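You operate a simulated robot arm through the tools that you are given. There is no shell and no other tool.

You are at the controls of a simulated robot arm. One attempt, no reset.

Task
Swap the empty jar for the full feed jar and test one shot.
Fine: slide the feeder knob to shut first, stand the empty jar in the jar holder, fit the full one on the feeder, then slide the knob to open and press the orange plunger. Set down upright: feed jar. Where these are worked on the way, their far stop is far enough and under half their travel is too little: feeder knob.

The check looks at the end state, three seconds after you hand in, the way a careful person would. Anything else that was tipped, shoved, dropped, spilled or broken makes it a failure.

Robot
A 7-joint arm with a two-finger parallel gripper, fixed in place. Base frame: the origin is at the foot of the arm, x ahead of it, y to its left, z up; the work surface is at about z = 800. Units: mm, rad, N and s.
Its first joint turns from -2.897 to 2.897 rad. Payload 4.4 kg.
Tool frame: the origin (TCP) lies between the finger pads and is the grasp point; the fingertips stand 23 mm ahead of it; z points along the fingers, y is the line along which they close. Largest opening 94 mm; finger width 38, thickness 10; the body of the gripper, 54 by 96 mm, starts 39 mm behind the TCP.
Orientation is that of the tool frame in the base frame, as [roll, pitch, yaw] about the fixed x, y, z axes, in that order (R = Rz(yaw) Ry(pitch) Rx(roll)). With the fingers straight down and closing along the base's y, the tool's x points along the base's -x, its y along +y and its z along -z.

Tools
- The arm moves only by the tool play_rows. Its argument "series" is a list of rows, each a list of 2 entries, a list of its own where there are three numbers: the shift along the base's x, y, z in units of 150 mm (1.0 is 150 mm), then the turn, a rotation vector about the base's x, y, z in units of 120 degrees (1.0 is 120 degrees). In form: [[[dx, dy, dz], [rx, ry, rz]], ...]. A call has 1 to 20 rows; each row is the pose to reach, as a shift and turn from the pose commanded when the call began. "claw" is the opening, from 0 (shut) to 1 (fully open), set as the call begins (left out, the last holds). A call with a number of a shift or a turn outside -1 to 1 is refused whole. A row lasts 0.2 s, in which the tool goes at most 50 mm and 0.15 rad; a call with a longer step from one row to the next is refused whole, and so is a gripper value outside its range. Where a pose cannot be reached the arm comes as near as it can. A force on the tool above 80 N (or 10 N above the force at the start of the call, whichever is more), or a blocked arm, ends the call early, and 0.2 s more pass. The fingers move at their own pace (about 72 mm/s each) and stop on an object; they squeeze with about 32 N. The grip force told is the motor's: it shows also when the fingers shut on nothing. Time passes only in rows, and 0.2 s behind the last, so rows that repeat a pose let the fingers close. It gives the time, the measured TCP pose, the force on the tool (base axes), the opening and the grip force at its end, in the units of the frame above (readings bear some noise), with the torque about the TCP (base axes, N m) and any sound that the robot's microphone picked up.
- Cameras (640 x 400 px; columns grow to the right, rows downward): "scene" is fixed at [419.3, -499.2, 1631.1]; the picture's right is [0.90, -0.43, 0.00], its down [-0.26, -0.55, -0.80] and it looks along [0.34, 0.72, -0.61] (base axes); focal length 309 px, centre (320, 200). "wrist" rides on the gripper at [86, 16, -75] in the tool frame; the picture's right is [-0.18, 0.98, 0.00], its down [-0.58, -0.11, -0.81] and it looks along [-0.79, -0.15, 0.59] (tool axes); focal length 243 px, centre (320, 200). There is no depth. A picture from a camera that has moved, and an enlarged one, comes with that camera's place and axes in the base frame and with its lens. The place of the scene camera against the robot may be out by one fixed shift of up to 25 mm in any direction.
- camera(camera): a new picture of that camera. It takes no simulated time.
- enlarge(camera, box): a new picture of the part [left, top, right, bottom] of that camera's present view, enlarged. It takes no simulated time.
- job_done(): hands the job in; it is judged then, once.

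Nothing tells you positions but the pictures and the camera data. Unless the task says otherwise, let go and move clear before handing in.

The tools are called after "Emit:" as name(argument=value, ...) on one line, values as JSON. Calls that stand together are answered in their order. play_rows: Moves the arm, as the interface text tells. Its arguments: {"type":"object","properties":{"series":{"type":"array","items":{"type":"array"}},"claw":{"type":"number"}},"required":["series"]} The other tools are called the same way: camera (camera) takes a picture; enlarge (camera, box) takes an enlarged picture of a part of a camera's view; job_done () hands the job in.

At the start:

```text
time_s: 0.0
ee_pos: [529.8, 423.3, 1242.7]
tcp_rot: [3.141, 0.001, -3.141]
contact_force: [0.5, -0.8, 0.3]
wrist_torque: [0.05, 0.02, 0.02]
opening: 94.0
gripper_force: 0.1
```

scene: 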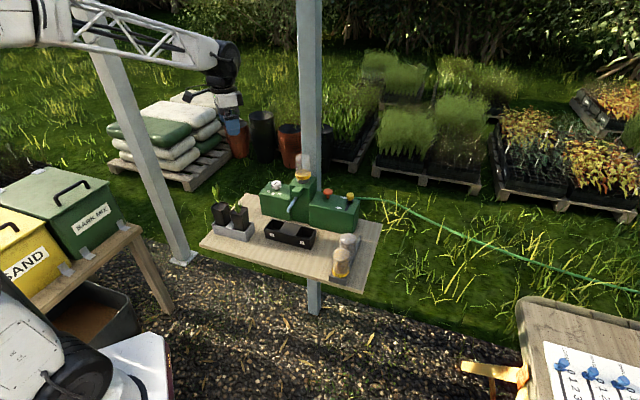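
wrist: 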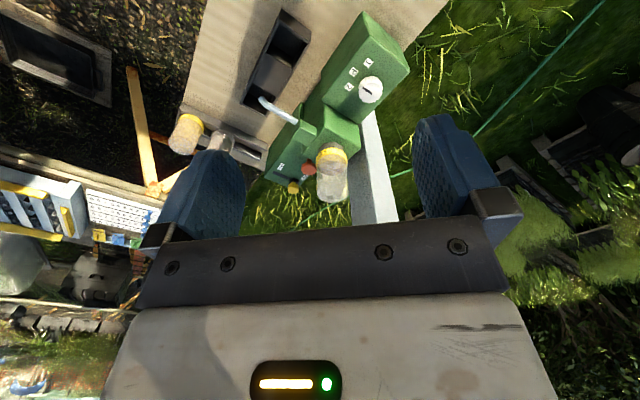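

I see a small table with a green feeder device, a jar on top of it, and another jar (or two) at the table's right side. I'll enlarge the views to work out the parts before moving.

Emit:
enlarge(camera="scene", box=[190, 140, 390, 300])

Emit:
enlarge(camera="wrist", box=[150, 0, 430, 220])

Emit:
enlarge(camera="scene", box=[250, 150, 370, 225])

Emit:
enlarge(camera="scene", box=[200, 195, 380, 295])

```text
2.50 times, centred on (290, 220) of scene
camera zoom: at [419.3, -499.2, 1631.1], right [0.9, -0.43, 0.0], down [-0.26, -0.55, -0.8], along [0.34, 0.72, -0.61], focal length 773 px, centre (395, 150)
```

zoom: 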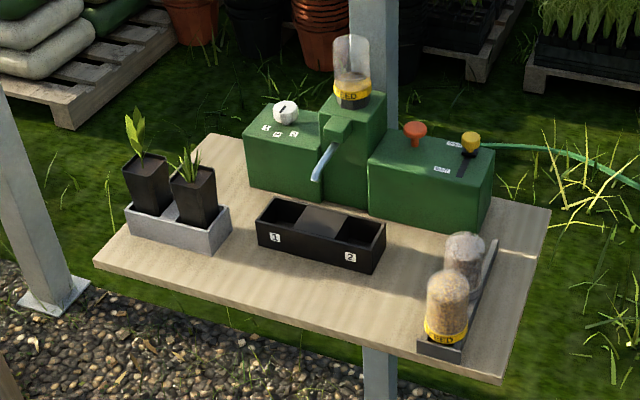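

```text
1.82 times, centred on (290, 110) of wrist
camera zoom: at [443.9, 438.9, 1317.2], right [0.18, 0.98, 0.0], down [0.58, -0.11, 0.81], along [0.79, -0.15, -0.59], focal length 441 px, centre (374, 364)
```

zoom: 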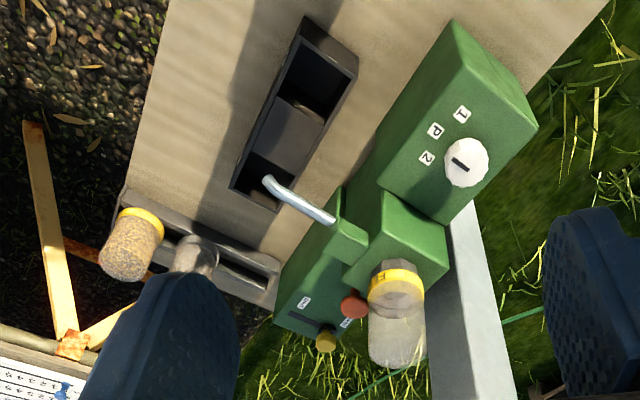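

```text
5.33 times, centred on (310, 188) of scene
camera zoom: at [419.3, -499.2, 1631.1], right [0.9, -0.43, 0.0], down [-0.26, -0.55, -0.8], along [0.34, 0.72, -0.61], focal length 1650 px, centre (373, 267)
```

zoom: 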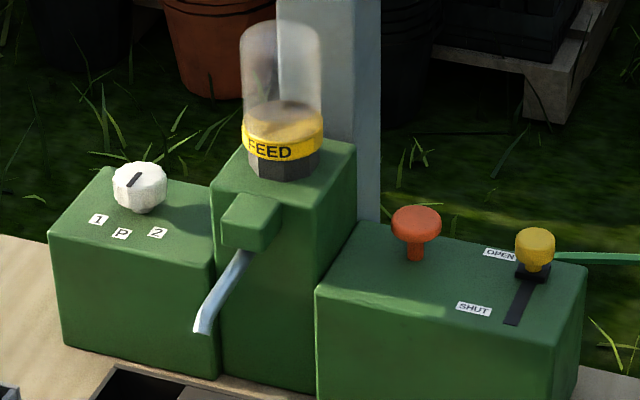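

```text
3.56 times, centred on (290, 245) of scene
camera zoom: at [419.3, -499.2, 1631.1], right [0.9, -0.43, 0.0], down [-0.26, -0.55, -0.8], along [0.34, 0.72, -0.61], focal length 1100 px, centre (427, 40)
```

zoom: 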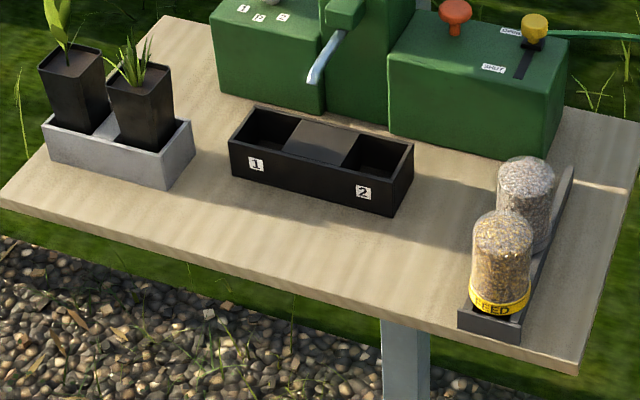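

The empty feed jar sits on the middle tower at about (770, 395). The yellow knob is at OPEN, around (910, 280), and the table is turned about 45° to the base. I'll turn the gripper to line up with the table and move back for a closer look.

Emit:
play_rows(series=[[[0.08, -0.167, -0.03], [0, 0, 0.0625]], [[0.16, -0.333, -0.06], [0, 0, 0.125]], [[0.24, -0.5, -0.09], [0, 0, 0.1875]], [[0.32, -0.667, -0.12], [0, 0, 0.25]], [[0.4, -0.833, -0.15], [0, 0, 0.3125]], [[0.48, -1.0, -0.18], [0, 0, 0.375]]], claw=1)

Emit:
play_rows(series=[[[0, -0.25, -0.05], [0, 0, 0]], [[0, -0.5, -0.1], [0, 0, 0]], [[0, -0.75, -0.15], [0, 0, 0]], [[0, -1.0, -0.2], [0, 0, 0]], [[0, -1.0, -0.2], [0, 0, 0]]])

Emit:
camera(camera="wrist")

Emit:
camera(camera="scene")

```text
time_s: 1.4
ee_pos: [602.1, 271.7, 1215.6]
tcp_rot: [3.141, 0.0, -2.355]
contact_force: [-0.3, 0.0, -0.6]
wrist_torque: [0.0, -0.02, -0.02]
opening: 93.8
gripper_force: 0.1
```

```text
time_s: 2.6
ee_pos: [602.2, 122.8, 1183.3]
tcp_rot: [3.141, 0.0, -2.356]
contact_force: [-0.5, 0.3, 1.0]
wrist_torque: [0.03, -0.01, 0.01]
opening: 94.1
gripper_force: 0.0
```

```text
taken
camera wrist: at [529.4, 72.5, 1259.2], right [-0.57, 0.82, 0.0], down [0.49, 0.33, 0.81], along [0.67, 0.46, -0.59], focal length 243 px, centre (320, 200)
```

wrist: 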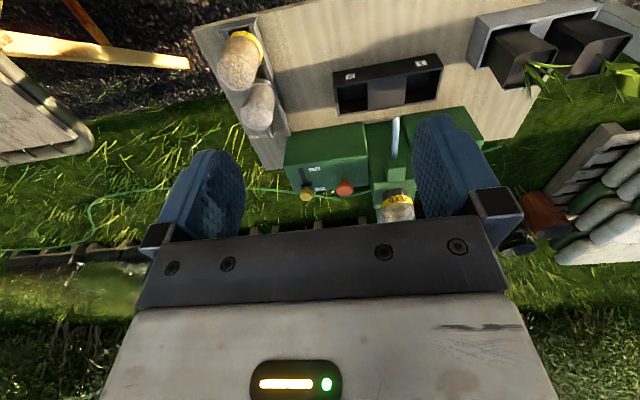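

```text
taken
```

scene: 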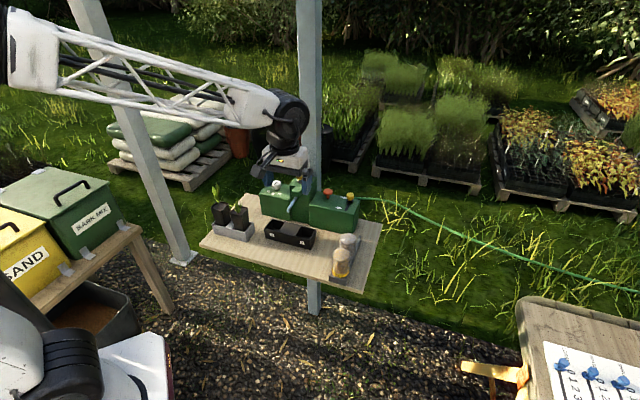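

The gripper is now lined up with the table and both stations are in the wrist view. I'll enlarge the holder and the feeder to measure them.

Emit:
enlarge(camera="wrist", box=[190, 0, 350, 100])

Emit:
enlarge(camera="wrist", box=[270, 110, 430, 230])

Emit:
enlarge(camera="wrist", box=[200, 20, 320, 180])

```text
4.00 times, centred on (270, 50) of wrist
camera zoom: at [529.4, 72.5, 1259.2], right [-0.57, 0.82, 0.0], down [0.49, 0.33, 0.81], along [0.67, 0.46, -0.59], focal length 970 px, centre (520, 800)
```

zoom: 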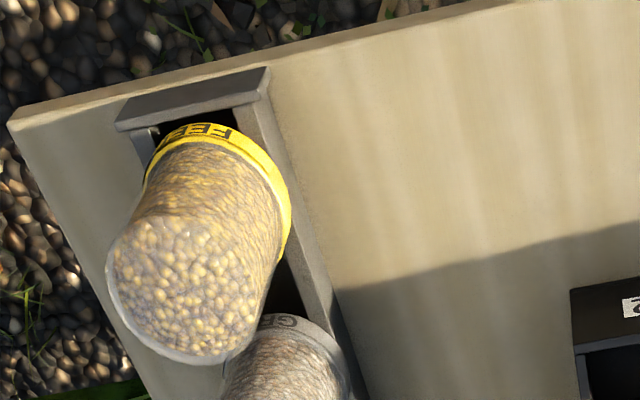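

```text
3.33 times, centred on (350, 170) of wrist
camera zoom: at [529.4, 72.5, 1259.2], right [-0.57, 0.82, 0.0], down [0.49, 0.33, 0.81], along [0.67, 0.46, -0.59], focal length 809 px, centre (220, 300)
```

zoom: 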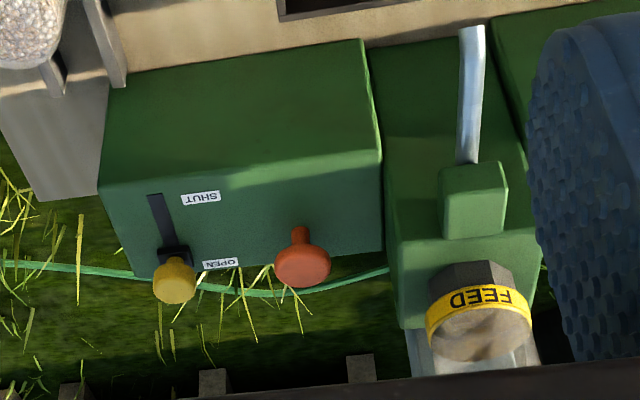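

```text
2.50 times, centred on (260, 100) of wrist
camera zoom: at [529.4, 72.5, 1259.2], right [-0.57, 0.82, 0.0], down [0.49, 0.33, 0.81], along [0.67, 0.46, -0.59], focal length 606 px, centre (470, 450)
```

zoom: 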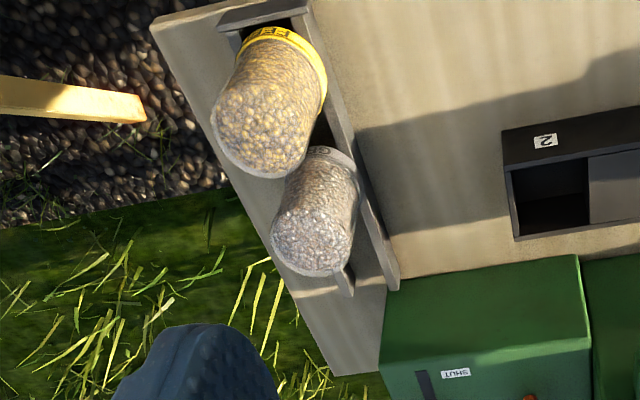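

The holder carries a FEED jar (front, about (729, 74)) and a grey jar, probably grit, behind it. There looks to be a free place at the back around (833, 177). I'll tilt the tool to look down into the holder.

Emit:
play_rows(series=[[[0.19, -0.043, -0.13], [-0.0354, 0.0515, 0]], [[0.38, -0.087, -0.26], [-0.0708, 0.103, 0]], [[0.575, -0.13, -0.39], [-0.106, 0.1545, 0]], [[0.767, -0.173, -0.52], [-0.1415, 0.206, 0]], [[0.767, -0.173, -0.52], [-0.1415, 0.206, 0]]])

Emit:
camera(camera="wrist")

```text
time_s: 3.8
ee_pos: [716.2, 95.1, 1106.3]
tcp_rot: [3.037, -0.515, -2.328]
contact_force: [-0.2, -0.5, 0.3]
wrist_torque: [0.01, 0.01, -0.06]
opening: 93.8
gripper_force: 0.1
```

```text
taken
camera wrist: at [685.1, 74.4, 1215.8], right [-0.56, 0.83, 0.0], down [0.76, 0.52, 0.4], along [0.33, 0.23, -0.92], focal length 243 px, centre (320, 200)
```

wrist: 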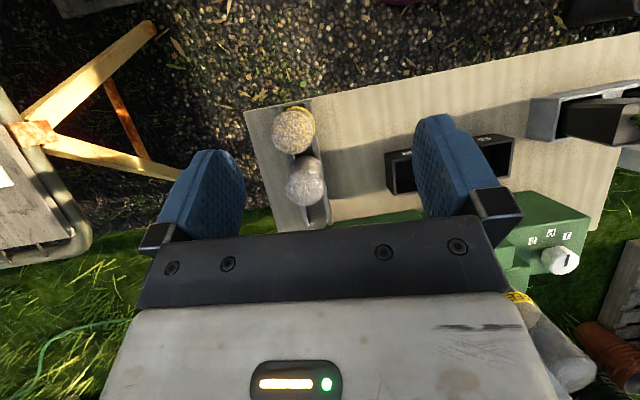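

Emit:
enlarge(camera="wrist", box=[230, 90, 350, 240])

```text
2.67 times, centred on (290, 165) of wrist
camera zoom: at [685.1, 74.4, 1215.8], right [-0.56, 0.83, 0.0], down [0.76, 0.52, 0.4], along [0.33, 0.23, -0.92], focal length 647 px, centre (400, 293)
```

zoom: 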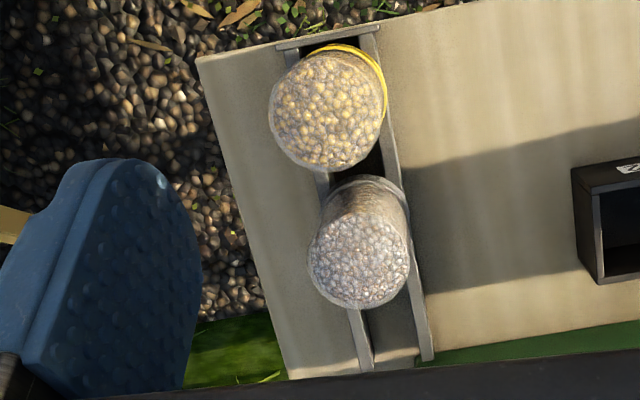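

Emit:
enlarge(camera="scene", box=[320, 220, 390, 295])

Emit:
play_rows(series=[[[0.25, 0.1, 0], [-0.03, 0.044, 0]], [[0.45, 0.18, 0], [-0.06, 0.088, 0]], [[0.45, 0.18, 0], [-0.06, 0.088, 0]]])

Emit:
camera(camera="wrist")

Emit:
enlarge(camera="wrist", box=[230, 60, 390, 230])

```text
5.33 times, centred on (355, 258) of scene
camera zoom: at [419.3, -499.2, 1631.1], right [0.9, -0.43, 0.0], down [-0.26, -0.55, -0.8], along [0.34, 0.72, -0.61], focal length 1650 px, centre (133, -107)
```

zoom: 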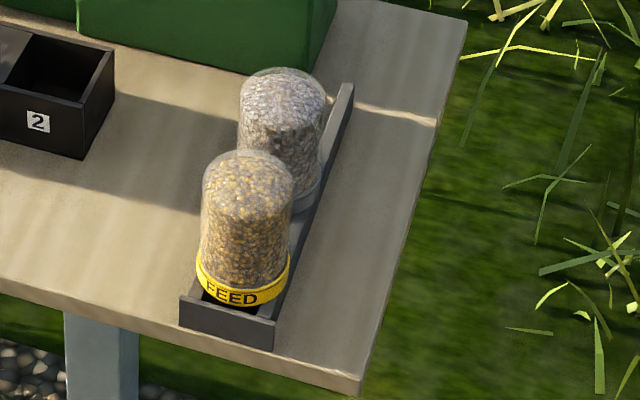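

```text
time_s: 4.6
ee_pos: [784.7, 124.8, 1107.8]
tcp_rot: [2.973, -0.732, -2.292]
contact_force: [0.3, 1.0, 0.5]
wrist_torque: [0.03, -0.01, 0.03]
opening: 94.0
gripper_force: 0.0
```

```text
taken
camera wrist: at [773.3, 116.5, 1222.7], right [-0.57, 0.82, 0.0], down [0.81, 0.56, 0.19], along [0.16, 0.11, -0.98], focal length 243 px, centre (320, 200)
```

wrist: 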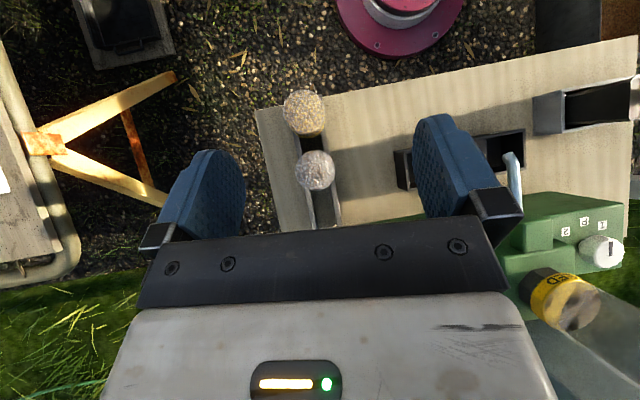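

```text
2.35 times, centred on (310, 145) of wrist
camera zoom: at [773.3, 116.5, 1222.7], right [-0.57, 0.82, 0.0], down [0.81, 0.56, 0.19], along [0.16, 0.11, -0.98], focal length 571 px, centre (344, 329)
```

zoom: 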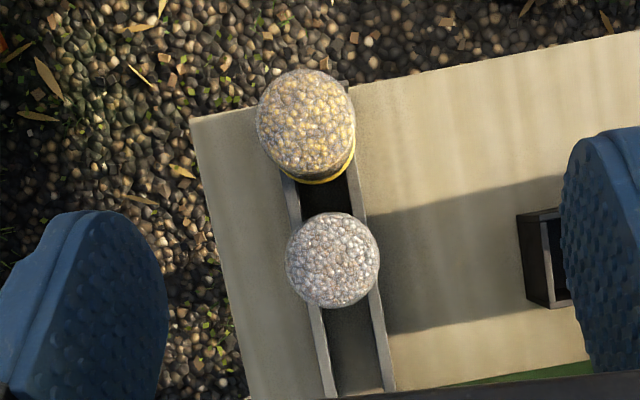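

The holder is an open-backed channel with two rails. FEED is at about (740, 73), grit at (797, 126), and the free place is around (847, 179). Next I'll level the tool and look at the tower, knob and plunger.

Emit:
play_rows(series=[[[-0.166, 0.133, 0.124], [0.0336, -0.049, 0]], [[-0.333, 0.267, 0.249], [0.0672, -0.098, 0]], [[-0.5, 0.4, 0.373], [0.1008, -0.147, 0]], [[-0.667, 0.533, 0.498], [0.1343, -0.196, 0]], [[-0.833, 0.667, 0.622], [0.1679, -0.245, 0]], [[-1.0, 0.8, 0.747], [0.2015, -0.294, 0]]])

Emit:
play_rows(series=[[[-0.12, 0.0, 0], [0, 0, 0]], [[-0.24, 0.0, 0], [0, 0, 0]], [[-0.24, 0.0, 0], [0, 0, 0]]])

Emit:
camera(camera="wrist")

Emit:
enlarge(camera="wrist", box=[230, 110, 390, 220])

```text
time_s: 6.0
ee_pos: [635.4, 244.1, 1219.9]
tcp_rot: [3.141, 0.0, -2.355]
contact_force: [-0.3, 0.0, 0.0]
wrist_torque: [-0.02, -0.02, 0.02]
opening: 94.3
gripper_force: 0.1
```

```text
time_s: 6.8
ee_pos: [597.6, 242.7, 1219.9]
tcp_rot: [-3.141, -0.001, -2.355]
contact_force: [-0.1, 0.0, -0.5]
wrist_torque: [-0.01, -0.01, 0.01]
opening: 93.9
gripper_force: 0.0
```

```text
taken
camera wrist: at [526.2, 193.9, 1294.2], right [-0.57, 0.82, 0.0], down [0.49, 0.33, 0.81], along [0.67, 0.46, -0.59], focal length 243 px, centre (320, 200)
```

wrist: 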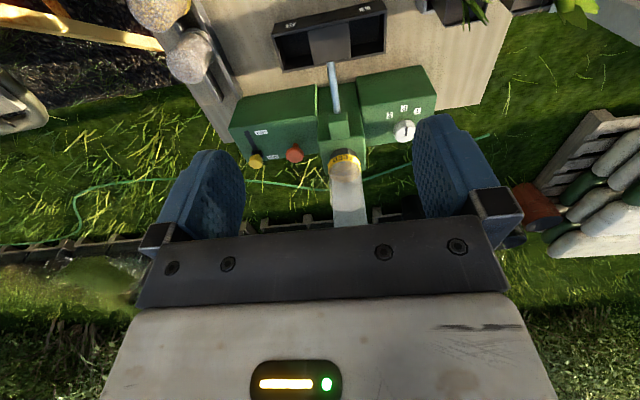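

```text
3.64 times, centred on (310, 165) of wrist
camera zoom: at [526.2, 193.9, 1294.2], right [-0.57, 0.82, 0.0], down [0.49, 0.33, 0.81], along [0.67, 0.46, -0.59], focal length 882 px, centre (356, 327)
```

zoom: 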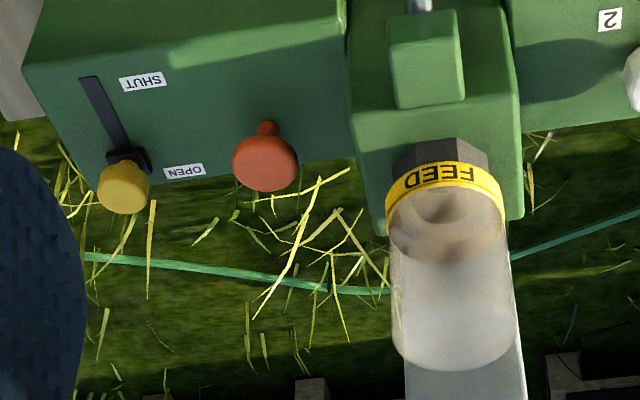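

Triangulating from two views, I place the parts as follows:

| Part | Position |
|---|---|
| Knob | (895, 287, 932), slides about 45 mm toward the front to SHUT |
| Plunger | (834, 345, 933) |
| Empty jar axis | (755, 403), top near z = 1080 |

I'll move above the knob and check the alignment.

Emit:
play_rows(series=[[[0.25, 0.037, -0.05], [0, 0, 0]], [[0.5, 0.074, -0.15], [0, 0, 0]], [[0.75, 0.11, -0.27], [0, 0, 0]], [[1.0, 0.147, -0.4], [0, 0, 0]]], claw=0.64)

Emit:
play_rows(series=[[[0.25, 0.037, -0.16], [0, 0, 0]], [[0.5, 0.074, -0.33], [0, 0, 0]], [[0.75, 0.11, -0.5], [0, 0, 0]], [[0.98, 0.15, -0.667], [0, 0, 0]], [[0.98, 0.15, -0.667], [0, 0, 0]]])

Emit:
camera(camera="wrist")

Emit:
camera(camera="scene")

```text
time_s: 7.8
ee_pos: [748.5, 263.9, 1160.4]
tcp_rot: [3.141, 0.001, -2.354]
contact_force: [0.0, -0.8, 0.2]
wrist_torque: [0.03, -0.02, 0.04]
opening: 60.1
gripper_force: 0.1
```

```text
time_s: 9.0
ee_pos: [896.8, 287.9, 1058.5]
tcp_rot: [-3.141, 0.0, -2.356]
contact_force: [-0.8, -0.4, -0.3]
wrist_torque: [-0.01, 0.0, 0.0]
opening: 60.4
gripper_force: 0.1
```

```text
taken
camera wrist: at [824.4, 238.6, 1134.1], right [-0.57, 0.82, 0.0], down [0.49, 0.33, 0.81], along [0.67, 0.46, -0.59], focal length 243 px, centre (320, 200)
```

wrist: 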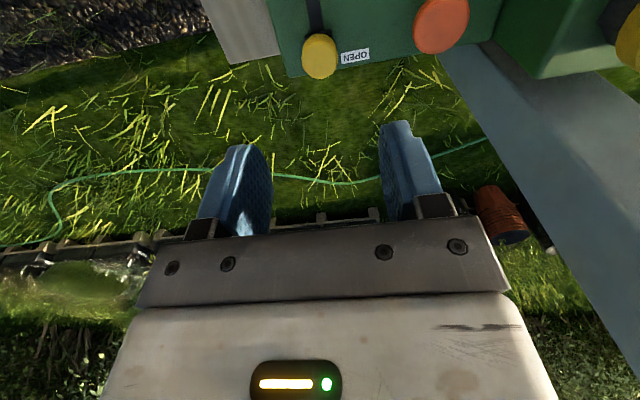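

```text
taken
```

scene: 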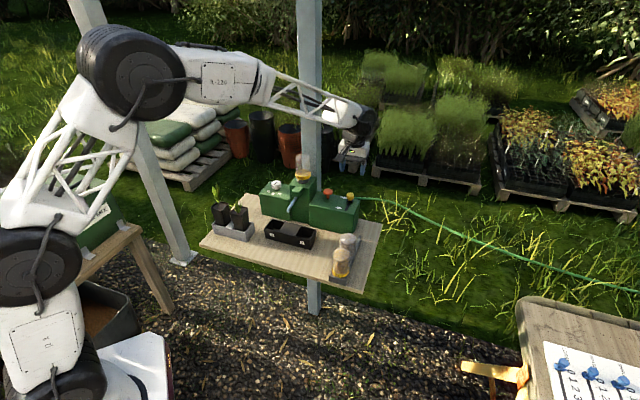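

Emit:
enlarge(camera="wrist", box=[250, 0, 500, 160])

Emit:
enlarge(camera="scene", box=[280, 90, 400, 240])

```text
2.50 times, centred on (375, 80) of wrist
camera zoom: at [824.4, 238.6, 1134.1], right [-0.57, 0.82, 0.0], down [0.49, 0.33, 0.81], along [0.67, 0.46, -0.59], focal length 606 px, centre (182, 500)
```

zoom: 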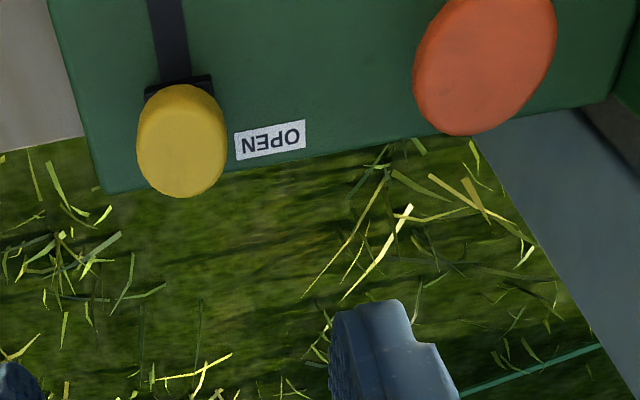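

```text
2.67 times, centred on (340, 165) of scene
camera zoom: at [419.3, -499.2, 1631.1], right [0.9, -0.43, 0.0], down [-0.26, -0.55, -0.8], along [0.34, 0.72, -0.61], focal length 825 px, centre (267, 293)
```

zoom: 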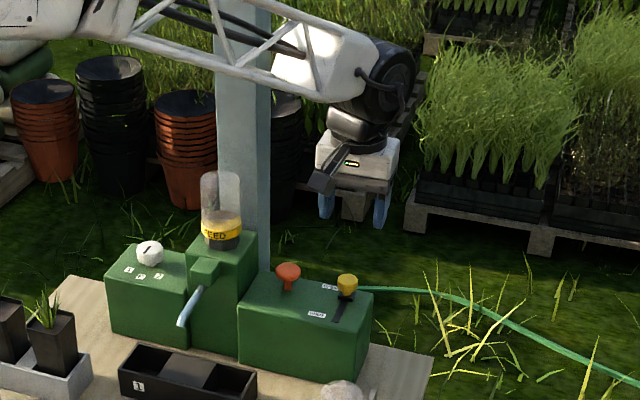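

The knob lies directly below the gripper, so I'll lower the open fingers around it to z = 940, leaving about 7 mm above the module top, then close.

Emit:
play_rows(series=[[[-0.005, 0, -0.2], [0, 0, 0]], [[-0.005, 0, -0.4], [0, 0, 0]], [[-0.005, 0, -0.6], [0, 0, 0]], [[-0.005, 0, -0.7], [0, 0, 0]], [[-0.005, 0, -0.78], [0, 0, 0]], [[-0.005, 0, -0.78], [0, 0, 0]]])

Emit:
camera(camera="wrist")

Emit:
enlarge(camera="scene", box=[290, 140, 390, 240])

```text
time_s: 10.4
ee_pos: [894.6, 287.6, 941.6]
tcp_rot: [3.141, -0.001, -2.355]
contact_force: [0.7, -0.1, 0.6]
wrist_torque: [0.01, 0.01, 0.0]
opening: 60.4
gripper_force: 0.0
```

```text
taken
camera wrist: at [822.5, 239.0, 1016.9], right [-0.57, 0.82, 0.0], down [0.49, 0.33, 0.81], along [0.67, 0.46, -0.59], focal length 243 px, centre (320, 200)
```

wrist: 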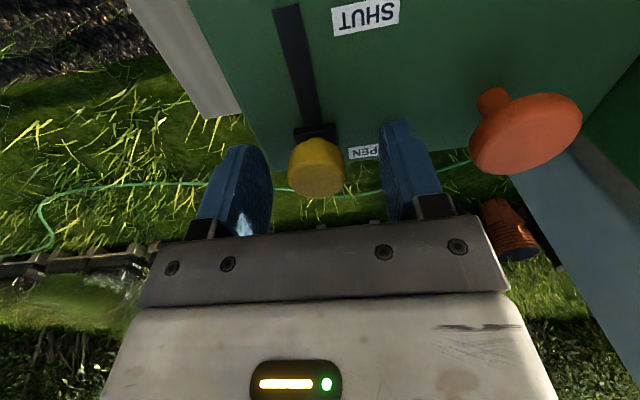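

```text
4.00 times, centred on (340, 190) of scene
camera zoom: at [419.3, -499.2, 1631.1], right [0.9, -0.43, 0.0], down [-0.26, -0.55, -0.8], along [0.34, 0.72, -0.61], focal length 1237 px, centre (240, 240)
```

zoom: 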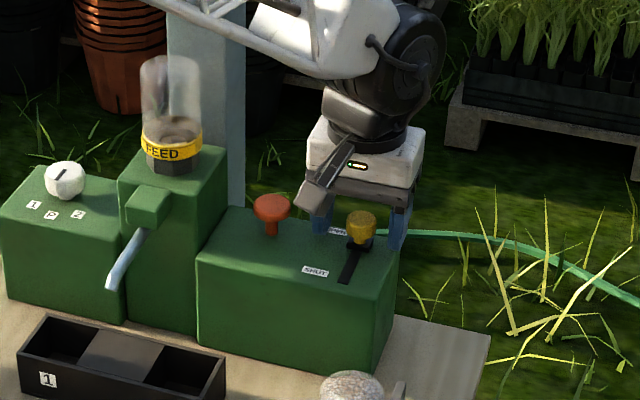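

The knob is centred between the fingers, so I'll close on it.

Emit:
play_rows(series=[[[0, 0, 0], [0, 0, 0]], [[0, 0, 0], [0, 0, 0]], [[0, 0, 0], [0, 0, 0]], [[0, 0, 0], [0, 0, 0]]], claw=0)

```text
time_s: 11.4
ee_pos: [894.3, 286.7, 942.6]
tcp_rot: [3.14, 0.001, -2.356]
contact_force: [25.1, -25.5, -5.3]
wrist_torque: [0.02, -0.01, 0.06]
opening: 27.8
gripper_force: 44.7
```

I have the knob gripped at 27.8 mm, with a small sideways load. I'll ease that off and then slide toward SHUT.

Emit:
play_rows(series=[[[0.008, -0.008, 0], [0, 0, 0]], [[0.008, -0.008, 0], [0, 0, 0]]])

```text
time_s: 12.0
ee_pos: [896.6, 287.2, 940.8]
tcp_rot: [-3.141, -0.001, -2.353]
contact_force: [4.5, -10.2, -1.2]
wrist_torque: [-0.2, -0.24, 0.04]
opening: 27.2
gripper_force: 45.1
```

Emit:
play_rows(series=[[[-0.045, -0.048, 0], [0, 0, 0]], [[-0.09, -0.095, 0], [0, 0, 0]], [[-0.137, -0.142, 0], [0, 0, 0]], [[-0.168, -0.173, 0], [0, 0, 0]], [[-0.19, -0.195, 0], [0, 0, 0]], [[-0.2, -0.205, 0], [0, 0, 0]], [[-0.21, -0.215, 0], [0, 0, 0]], [[-0.22, -0.225, 0], [0, 0, 0]], [[-0.23, -0.235, 0], [0, 0, 0]]])

Emit:
camera(camera="wrist")

Emit:
enlarge(camera="scene", box=[290, 160, 390, 240])

```text
time_s: 14.0
ee_pos: [861.0, 252.6, 941.9]
tcp_rot: [-3.139, 0.0, -2.354]
contact_force: [6.3, 47.3, -4.2]
wrist_torque: [0.53, 0.05, -0.09]
opening: 27.7
gripper_force: 45.2
```

```text
taken
camera wrist: at [789.2, 203.7, 1017.3], right [-0.57, 0.82, 0.0], down [0.49, 0.33, 0.81], along [0.67, 0.46, -0.59], focal length 243 px, centre (320, 200)
```

wrist: 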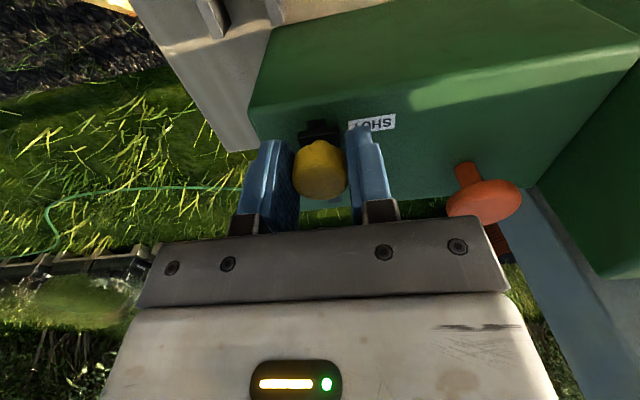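

```text
5.00 times, centred on (340, 200) of scene
camera zoom: at [419.3, -499.2, 1631.1], right [0.9, -0.43, 0.0], down [-0.26, -0.55, -0.8], along [0.34, 0.72, -0.61], focal length 1547 px, centre (220, 200)
```

zoom: 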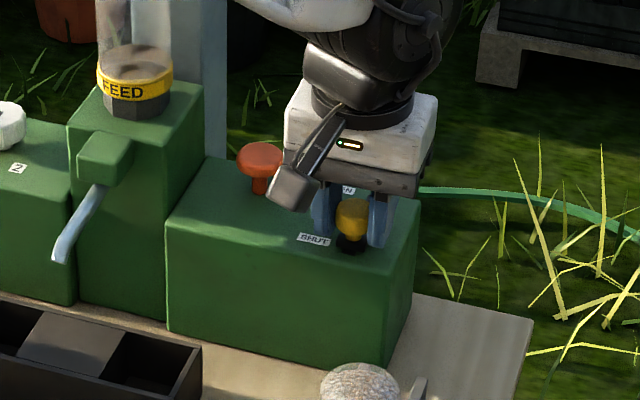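

Emit:
play_rows(series=[[[-0.01, -0.01, 0], [0, 0, 0]], [[-0.02, -0.02, 0], [0, 0, 0]], [[-0.02, -0.02, 0], [0, 0, 0]]])

Emit:
enlarge(camera="wrist", box=[230, 80, 450, 230])

```text
time_s: 14.8
ee_pos: [857.6, 250.8, 943.5]
tcp_rot: [-3.141, -0.001, -2.356]
contact_force: [-5.5, 60.7, 5.5]
wrist_torque: [0.72, 0.13, 0.01]
opening: 27.4
gripper_force: 45.0
```

```text
2.67 times, centred on (340, 155) of wrist
camera zoom: at [786.1, 200.4, 1017.4], right [-0.57, 0.82, 0.0], down [0.49, 0.33, 0.81], along [0.67, 0.46, -0.59], focal length 647 px, centre (267, 320)
```

zoom: 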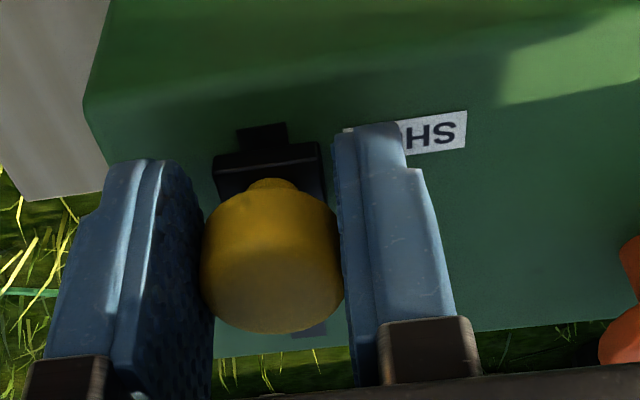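

The knob has reached its stop at SHUT: the gripper slipped about 3 mm past it on the last push. I'll release and lift away.

Emit:
play_rows(series=[[[0, 0, 0], [0, 0, 0]], [[0, 0, 0], [0, 0, 0]], [[0, 0, 0], [0, 0, 0]]], claw=0.64)

Emit:
play_rows(series=[[[0, 0, 0.15], [0, 0, 0]], [[0, 0, 0.4], [0, 0, 0]], [[0, 0, 0.7], [0, 0, 0]], [[0, 0, 1.0], [0, 0, 0]]])

Emit:
enlarge(camera="scene", box=[250, 140, 370, 240])

Emit:
camera(camera="wrist")

```text
time_s: 15.6
ee_pos: [858.0, 248.8, 942.2]
tcp_rot: [-3.141, -0.001, -2.357]
contact_force: [0.0, -0.9, 0.6]
wrist_torque: [0.03, 0.0, 0.01]
opening: 60.2
gripper_force: 0.0
```

```text
time_s: 16.6
ee_pos: [858.8, 249.3, 1091.3]
tcp_rot: [3.139, -0.002, -2.356]
contact_force: [-0.1, 0.6, -0.3]
wrist_torque: [0.01, 0.0, 0.0]
opening: 60.2
gripper_force: 0.1
```

```text
4.00 times, centred on (310, 190) of scene
camera zoom: at [419.3, -499.2, 1631.1], right [0.9, -0.43, 0.0], down [-0.26, -0.55, -0.8], along [0.34, 0.72, -0.61], focal length 1237 px, centre (360, 240)
```

zoom: 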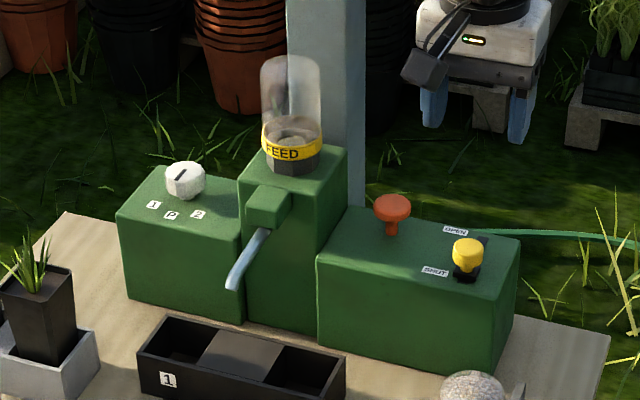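

```text
taken
camera wrist: at [787.2, 199.7, 1166.6], right [-0.57, 0.82, 0.0], down [0.49, 0.34, 0.81], along [0.66, 0.46, -0.59], focal length 243 px, centre (320, 200)
```

wrist: 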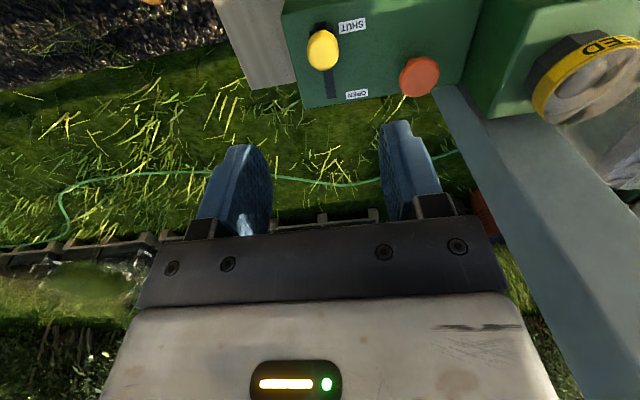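

The knob now reads SHUT. Next I'll hover above the empty jar on the tower with the fingers fully open and check alignment.

Emit:
play_rows(series=[[[0, 0, 0.25], [0, 0, 0]], [[-0.1, 0.1, 0.5], [0, 0, 0]], [[-0.26, 0.33, 0.55], [0, 0, 0]], [[-0.42, 0.56, 0.55], [0, 0, 0]], [[-0.58, 0.79, 0.55], [0, 0, 0]], [[-0.69, 1.0, 0.55], [0, 0, 0]], [[-0.69, 1.0, 0.55], [0, 0, 0]]], claw=1)

Emit:
camera(camera="wrist")

Emit:
enlarge(camera="scene", box=[240, 60, 380, 220])

```text
time_s: 18.2
ee_pos: [754.4, 398.5, 1175.6]
tcp_rot: [-3.141, 0.001, -2.357]
contact_force: [0.3, -0.9, 0.1]
wrist_torque: [-0.04, 0.01, -0.02]
opening: 93.8
gripper_force: 0.1
```

```text
taken
camera wrist: at [682.4, 349.5, 1249.3], right [-0.57, 0.82, 0.0], down [0.49, 0.33, 0.81], along [0.67, 0.46, -0.59], focal length 243 px, centre (320, 200)
```

wrist: 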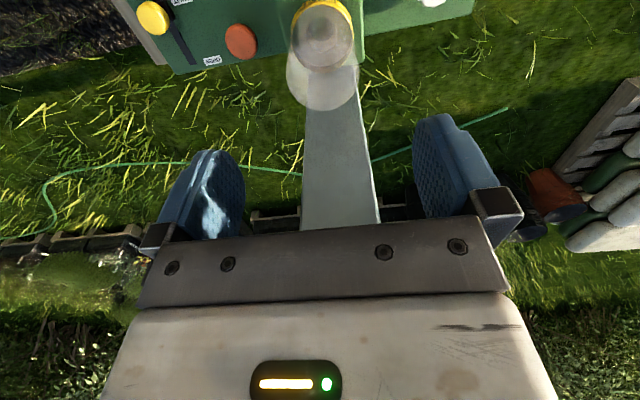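

```text
2.50 times, centred on (310, 140) of scene
camera zoom: at [419.3, -499.2, 1631.1], right [0.9, -0.43, 0.0], down [-0.26, -0.55, -0.8], along [0.34, 0.72, -0.61], focal length 773 px, centre (345, 350)
```

zoom: 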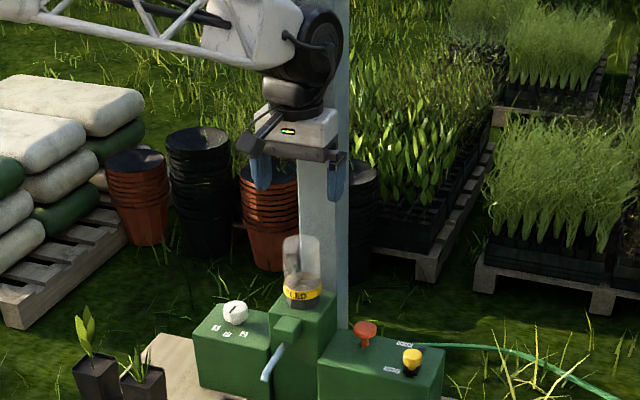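

Emit:
enlarge(camera="wrist", box=[260, 0, 400, 120])

```text
3.33 times, centred on (330, 60) of wrist
camera zoom: at [682.4, 349.5, 1249.3], right [-0.57, 0.82, 0.0], down [0.49, 0.33, 0.81], along [0.67, 0.46, -0.59], focal length 809 px, centre (287, 667)
```

zoom: 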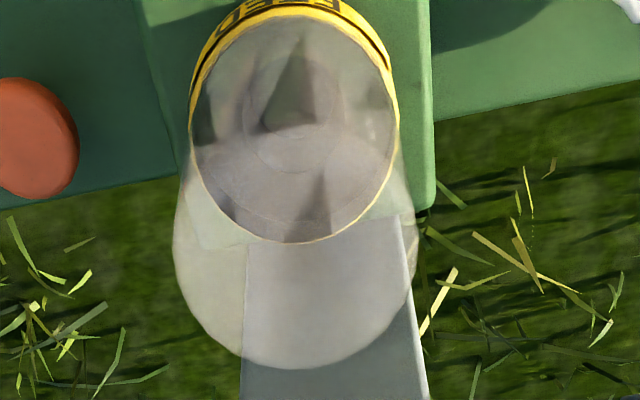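

The empty jar's axis reads (756.5, 403) with a body about 54 mm across. I'll centre on it, lower to z = 1050 and grip.

Emit:
play_rows(series=[[[0.01, 0.028, 0], [0, 0, 0]], [[0.01, 0.028, -0.25], [0, 0, 0]], [[0.01, 0.028, -0.5], [0, 0, 0]], [[0.01, 0.028, -0.7], [0, 0, 0]], [[0.01, 0.028, -0.835], [0, 0, 0]], [[0.01, 0.028, -0.835], [0, 0, 0]]])

Emit:
camera(camera="wrist")

Emit:
enlarge(camera="scene", box=[260, 120, 360, 210])

```text
time_s: 19.6
ee_pos: [756.5, 404.1, 1048.6]
tcp_rot: [3.141, 0.001, -2.356]
contact_force: [0.5, -0.4, 0.3]
wrist_torque: [0.01, -0.02, 0.0]
opening: 93.8
gripper_force: 0.0
```

```text
taken
camera wrist: at [684.6, 353.4, 1123.9], right [-0.57, 0.82, 0.0], down [0.49, 0.33, 0.81], along [0.67, 0.46, -0.59], focal length 243 px, centre (320, 200)
```

wrist: 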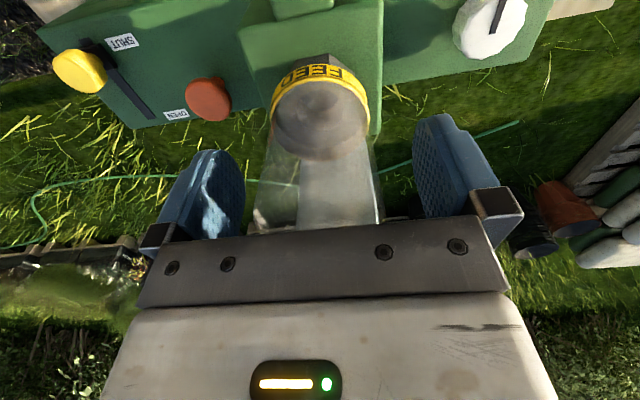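

```text
4.44 times, centred on (310, 165) of scene
camera zoom: at [419.3, -499.2, 1631.1], right [0.9, -0.43, 0.0], down [-0.26, -0.55, -0.8], along [0.34, 0.72, -0.61], focal length 1375 px, centre (364, 356)
```

zoom: 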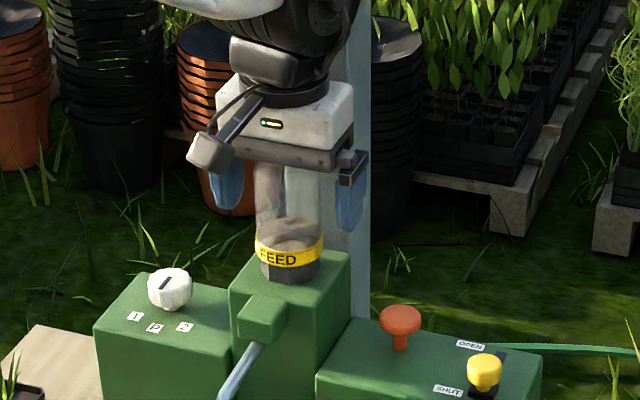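

The jar stands between the fingers with no contact yet. Closing the grip.

Emit:
play_rows(series=[[[0, 0, 0], [0, 0, 0]], [[0, 0, 0], [0, 0, 0]], [[0, 0, 0], [0, 0, 0]], [[0, 0, 0], [0, 0, 0]]], claw=0)

Emit:
camera(camera="wrist")

```text
time_s: 20.6
ee_pos: [756.8, 403.4, 1049.4]
tcp_rot: [-3.141, 0.002, -2.356]
contact_force: [-0.5, -0.1, -0.5]
wrist_torque: [0.01, -0.02, 0.0]
opening: 55.4
gripper_force: 32.2
```

```text
taken
camera wrist: at [684.6, 353.4, 1124.0], right [-0.57, 0.82, 0.0], down [0.49, 0.33, 0.81], along [0.67, 0.46, -0.59], focal length 243 px, centre (320, 200)
```

wrist: 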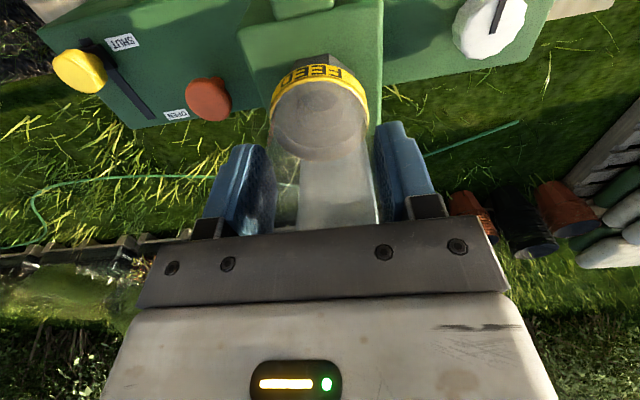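

The jar is held at 55.4 mm with no side load, so I'll lift it straight up.

Emit:
play_rows(series=[[[0, 0, 0.07], [0, 0, 0]], [[0, 0, 0.15], [0, 0, 0]], [[0, 0, 0.3], [0, 0, 0]], [[0, 0, 0.5], [0, 0, 0]], [[0, 0, 0.67], [0, 0, 0]], [[0, 0, 0.67], [0, 0, 0]]])

Emit:
camera(camera="wrist")

Emit:
enlarge(camera="scene", box=[260, 110, 360, 210])

```text
time_s: 22.0
ee_pos: [754.4, 402.4, 1149.4]
tcp_rot: [-3.141, 0.0, -2.356]
contact_force: [0.5, -0.5, -1.2]
wrist_torque: [0.0, -0.03, 0.02]
opening: 55.3
gripper_force: 31.9
```

```text
taken
camera wrist: at [683.2, 352.7, 1224.8], right [-0.57, 0.82, 0.0], down [0.49, 0.33, 0.81], along [0.67, 0.46, -0.59], focal length 243 px, centre (320, 200)
```

wrist: 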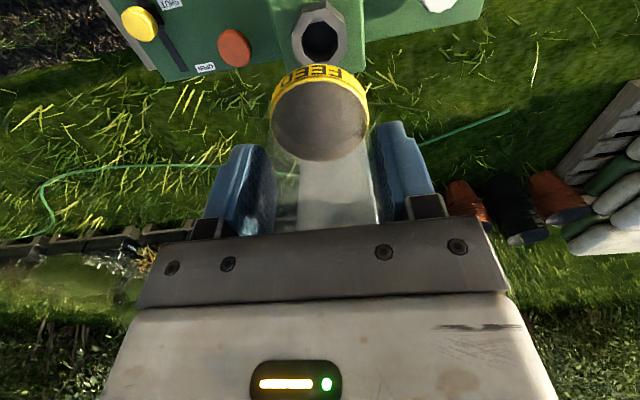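

```text
4.00 times, centred on (310, 160) of scene
camera zoom: at [419.3, -499.2, 1631.1], right [0.9, -0.43, 0.0], down [-0.26, -0.55, -0.8], along [0.34, 0.72, -0.61], focal length 1237 px, centre (360, 360)
```

zoom: 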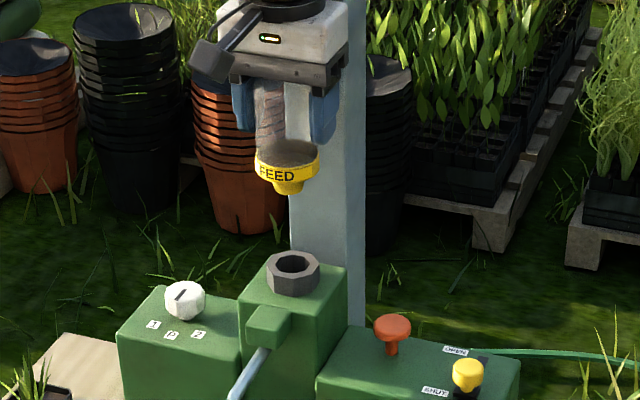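

The empty jar is out: it has a yellow neck that sat in the feeder's octagonal socket. I'll measure the socket while it's open to view.

Emit:
enlarge(camera="wrist", box=[270, 0, 380, 80])

Emit:
enlarge(camera="wrist", box=[200, 40, 440, 240])

Emit:
enlarge(camera="scene", box=[285, 125, 345, 190])

```text
5.00 times, centred on (325, 40) of wrist
camera zoom: at [683.2, 352.7, 1224.8], right [-0.57, 0.82, 0.0], down [0.49, 0.33, 0.81], along [0.67, 0.46, -0.59], focal length 1213 px, centre (295, 1000)
```

zoom: 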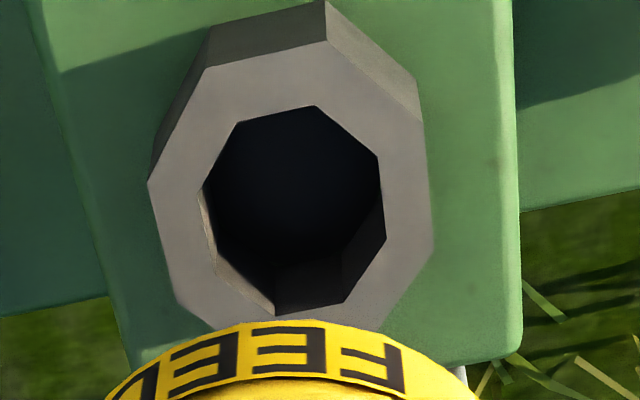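

```text
2.00 times, centred on (320, 140) of wrist
camera zoom: at [683.2, 352.7, 1224.8], right [-0.57, 0.82, 0.0], down [0.49, 0.33, 0.81], along [0.67, 0.46, -0.59], focal length 485 px, centre (320, 320)
```

zoom: 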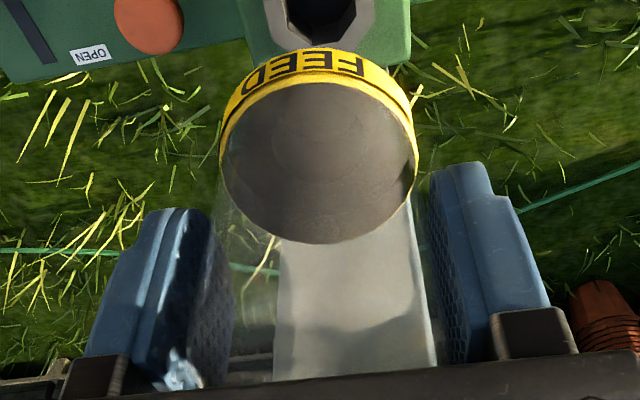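

```text
6.15 times, centred on (315, 158) of scene
camera zoom: at [419.3, -499.2, 1631.1], right [0.9, -0.43, 0.0], down [-0.26, -0.55, -0.8], along [0.34, 0.72, -0.61], focal length 1904 px, centre (351, 462)
```

zoom: 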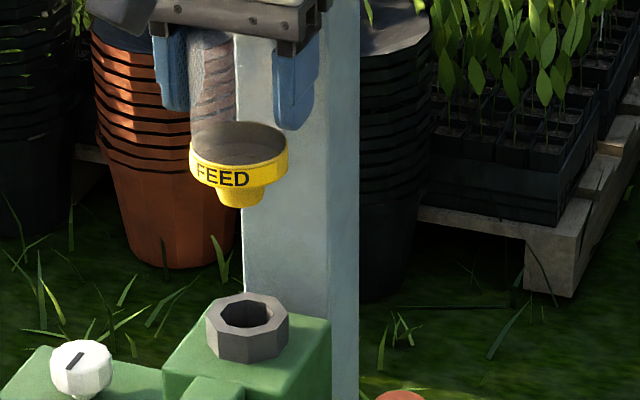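

Socket hole is about 33 mm across at roughly (758, 404), and the neck is about 26 mm, so I have around 2–3 mm of play. I'm now carrying the empty jar at height to above the free place in the holder, near (849, 177).

Emit:
play_rows(series=[[[0.1, -0.25, 0], [0, 0, 0]], [[0.2, -0.5, 0], [0, 0, 0]], [[0.3, -0.75, 0], [0, 0, 0]]])

Emit:
play_rows(series=[[[0.1, -0.25, -0.1], [0, 0, 0]], [[0.2, -0.5, -0.3], [0, 0, 0]], [[0.33, -0.74, -0.5], [0, 0, 0]], [[0.33, -0.74, -0.7], [0, 0, 0]], [[0.33, -0.74, -0.7], [0, 0, 0]]])

Emit:
camera(camera="wrist")

Emit:
enlarge(camera="scene", box=[300, 160, 400, 300])

```text
time_s: 22.8
ee_pos: [801.6, 290.5, 1151.3]
tcp_rot: [-3.142, 0.0, -2.355]
contact_force: [0.6, -0.9, -1.8]
wrist_torque: [0.03, 0.01, 0.0]
opening: 55.2
gripper_force: 31.5
```

```text
refused: row 2 steps farther than a row can; nothing moved
```

```text
taken
camera wrist: at [729.7, 241.6, 1225.5], right [-0.57, 0.82, 0.0], down [0.49, 0.33, 0.81], along [0.67, 0.46, -0.59], focal length 243 px, centre (320, 200)
```

wrist: 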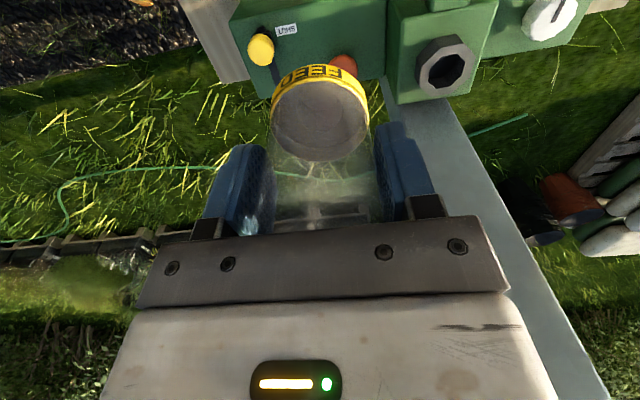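

```text
2.86 times, centred on (350, 230) of scene
camera zoom: at [419.3, -499.2, 1631.1], right [0.9, -0.43, 0.0], down [-0.26, -0.55, -0.8], along [0.34, 0.72, -0.61], focal length 884 px, centre (234, 114)
```

zoom: 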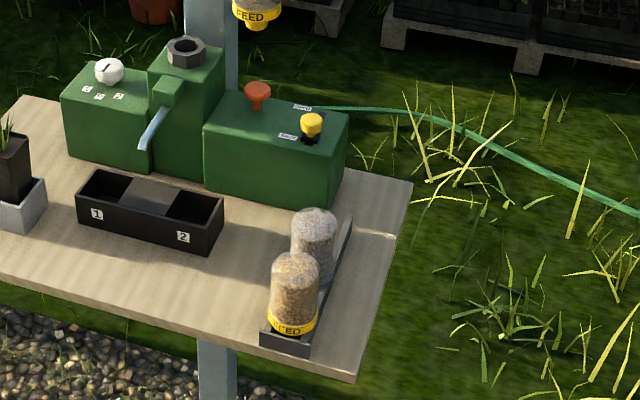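

Emit:
play_rows(series=[[[0.1, -0.25, 0], [0, 0, 0]], [[0.2, -0.5, -0.08], [0, 0, 0]], [[0.31, -0.75, -0.15], [0, 0, 0]], [[0.31, -0.75, -0.4], [0, 0, 0]], [[0.31, -0.75, -0.65], [0, 0, 0]], [[0.31, -0.75, -0.65], [0, 0, 0]]])

Emit:
camera(camera="wrist")

Emit:
enlarge(camera="scene", box=[300, 140, 400, 290])

```text
time_s: 24.2
ee_pos: [848.2, 177.1, 1054.0]
tcp_rot: [3.141, 0.001, -2.355]
contact_force: [-0.1, 0.1, -1.5]
wrist_torque: [0.01, 0.01, 0.01]
opening: 55.3
gripper_force: 32.1
```

```text
taken
camera wrist: at [775.6, 127.9, 1127.8], right [-0.57, 0.82, 0.0], down [0.49, 0.33, 0.81], along [0.67, 0.46, -0.59], focal length 243 px, centre (320, 200)
```

wrist: 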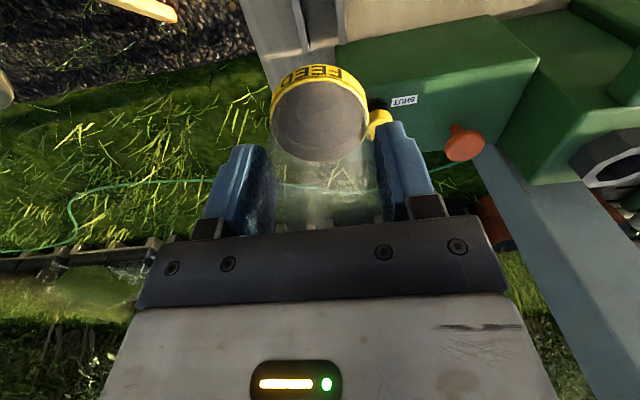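

```text
2.67 times, centred on (350, 215) of scene
camera zoom: at [419.3, -499.2, 1631.1], right [0.9, -0.43, 0.0], down [-0.26, -0.55, -0.8], along [0.34, 0.72, -0.61], focal length 825 px, centre (240, 160)
```

zoom: 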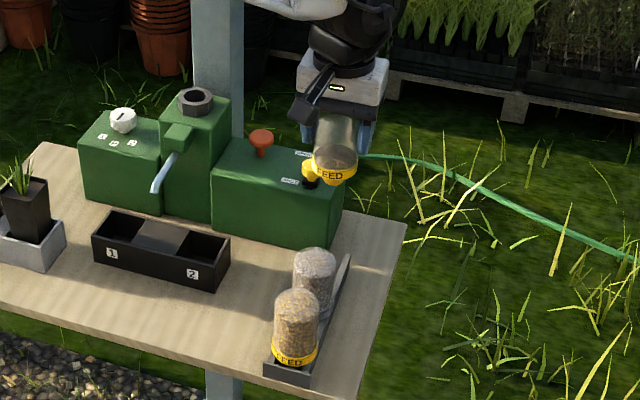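

Emit:
enlarge(camera="wrist", box=[220, 0, 420, 130])

```text
3.08 times, centred on (320, 65) of wrist
camera zoom: at [775.6, 127.9, 1127.8], right [-0.57, 0.82, 0.0], down [0.49, 0.33, 0.81], along [0.67, 0.46, -0.59], focal length 746 px, centre (320, 615)
```

zoom: 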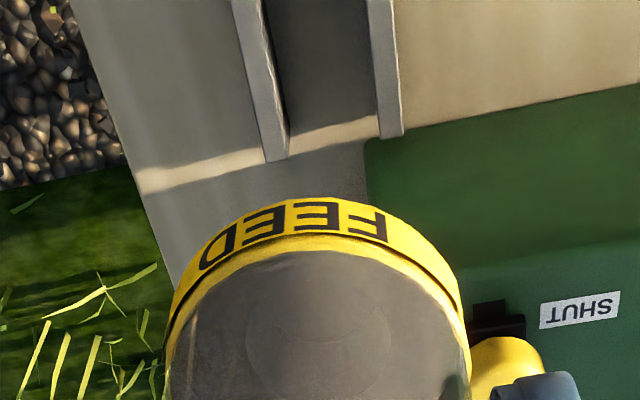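

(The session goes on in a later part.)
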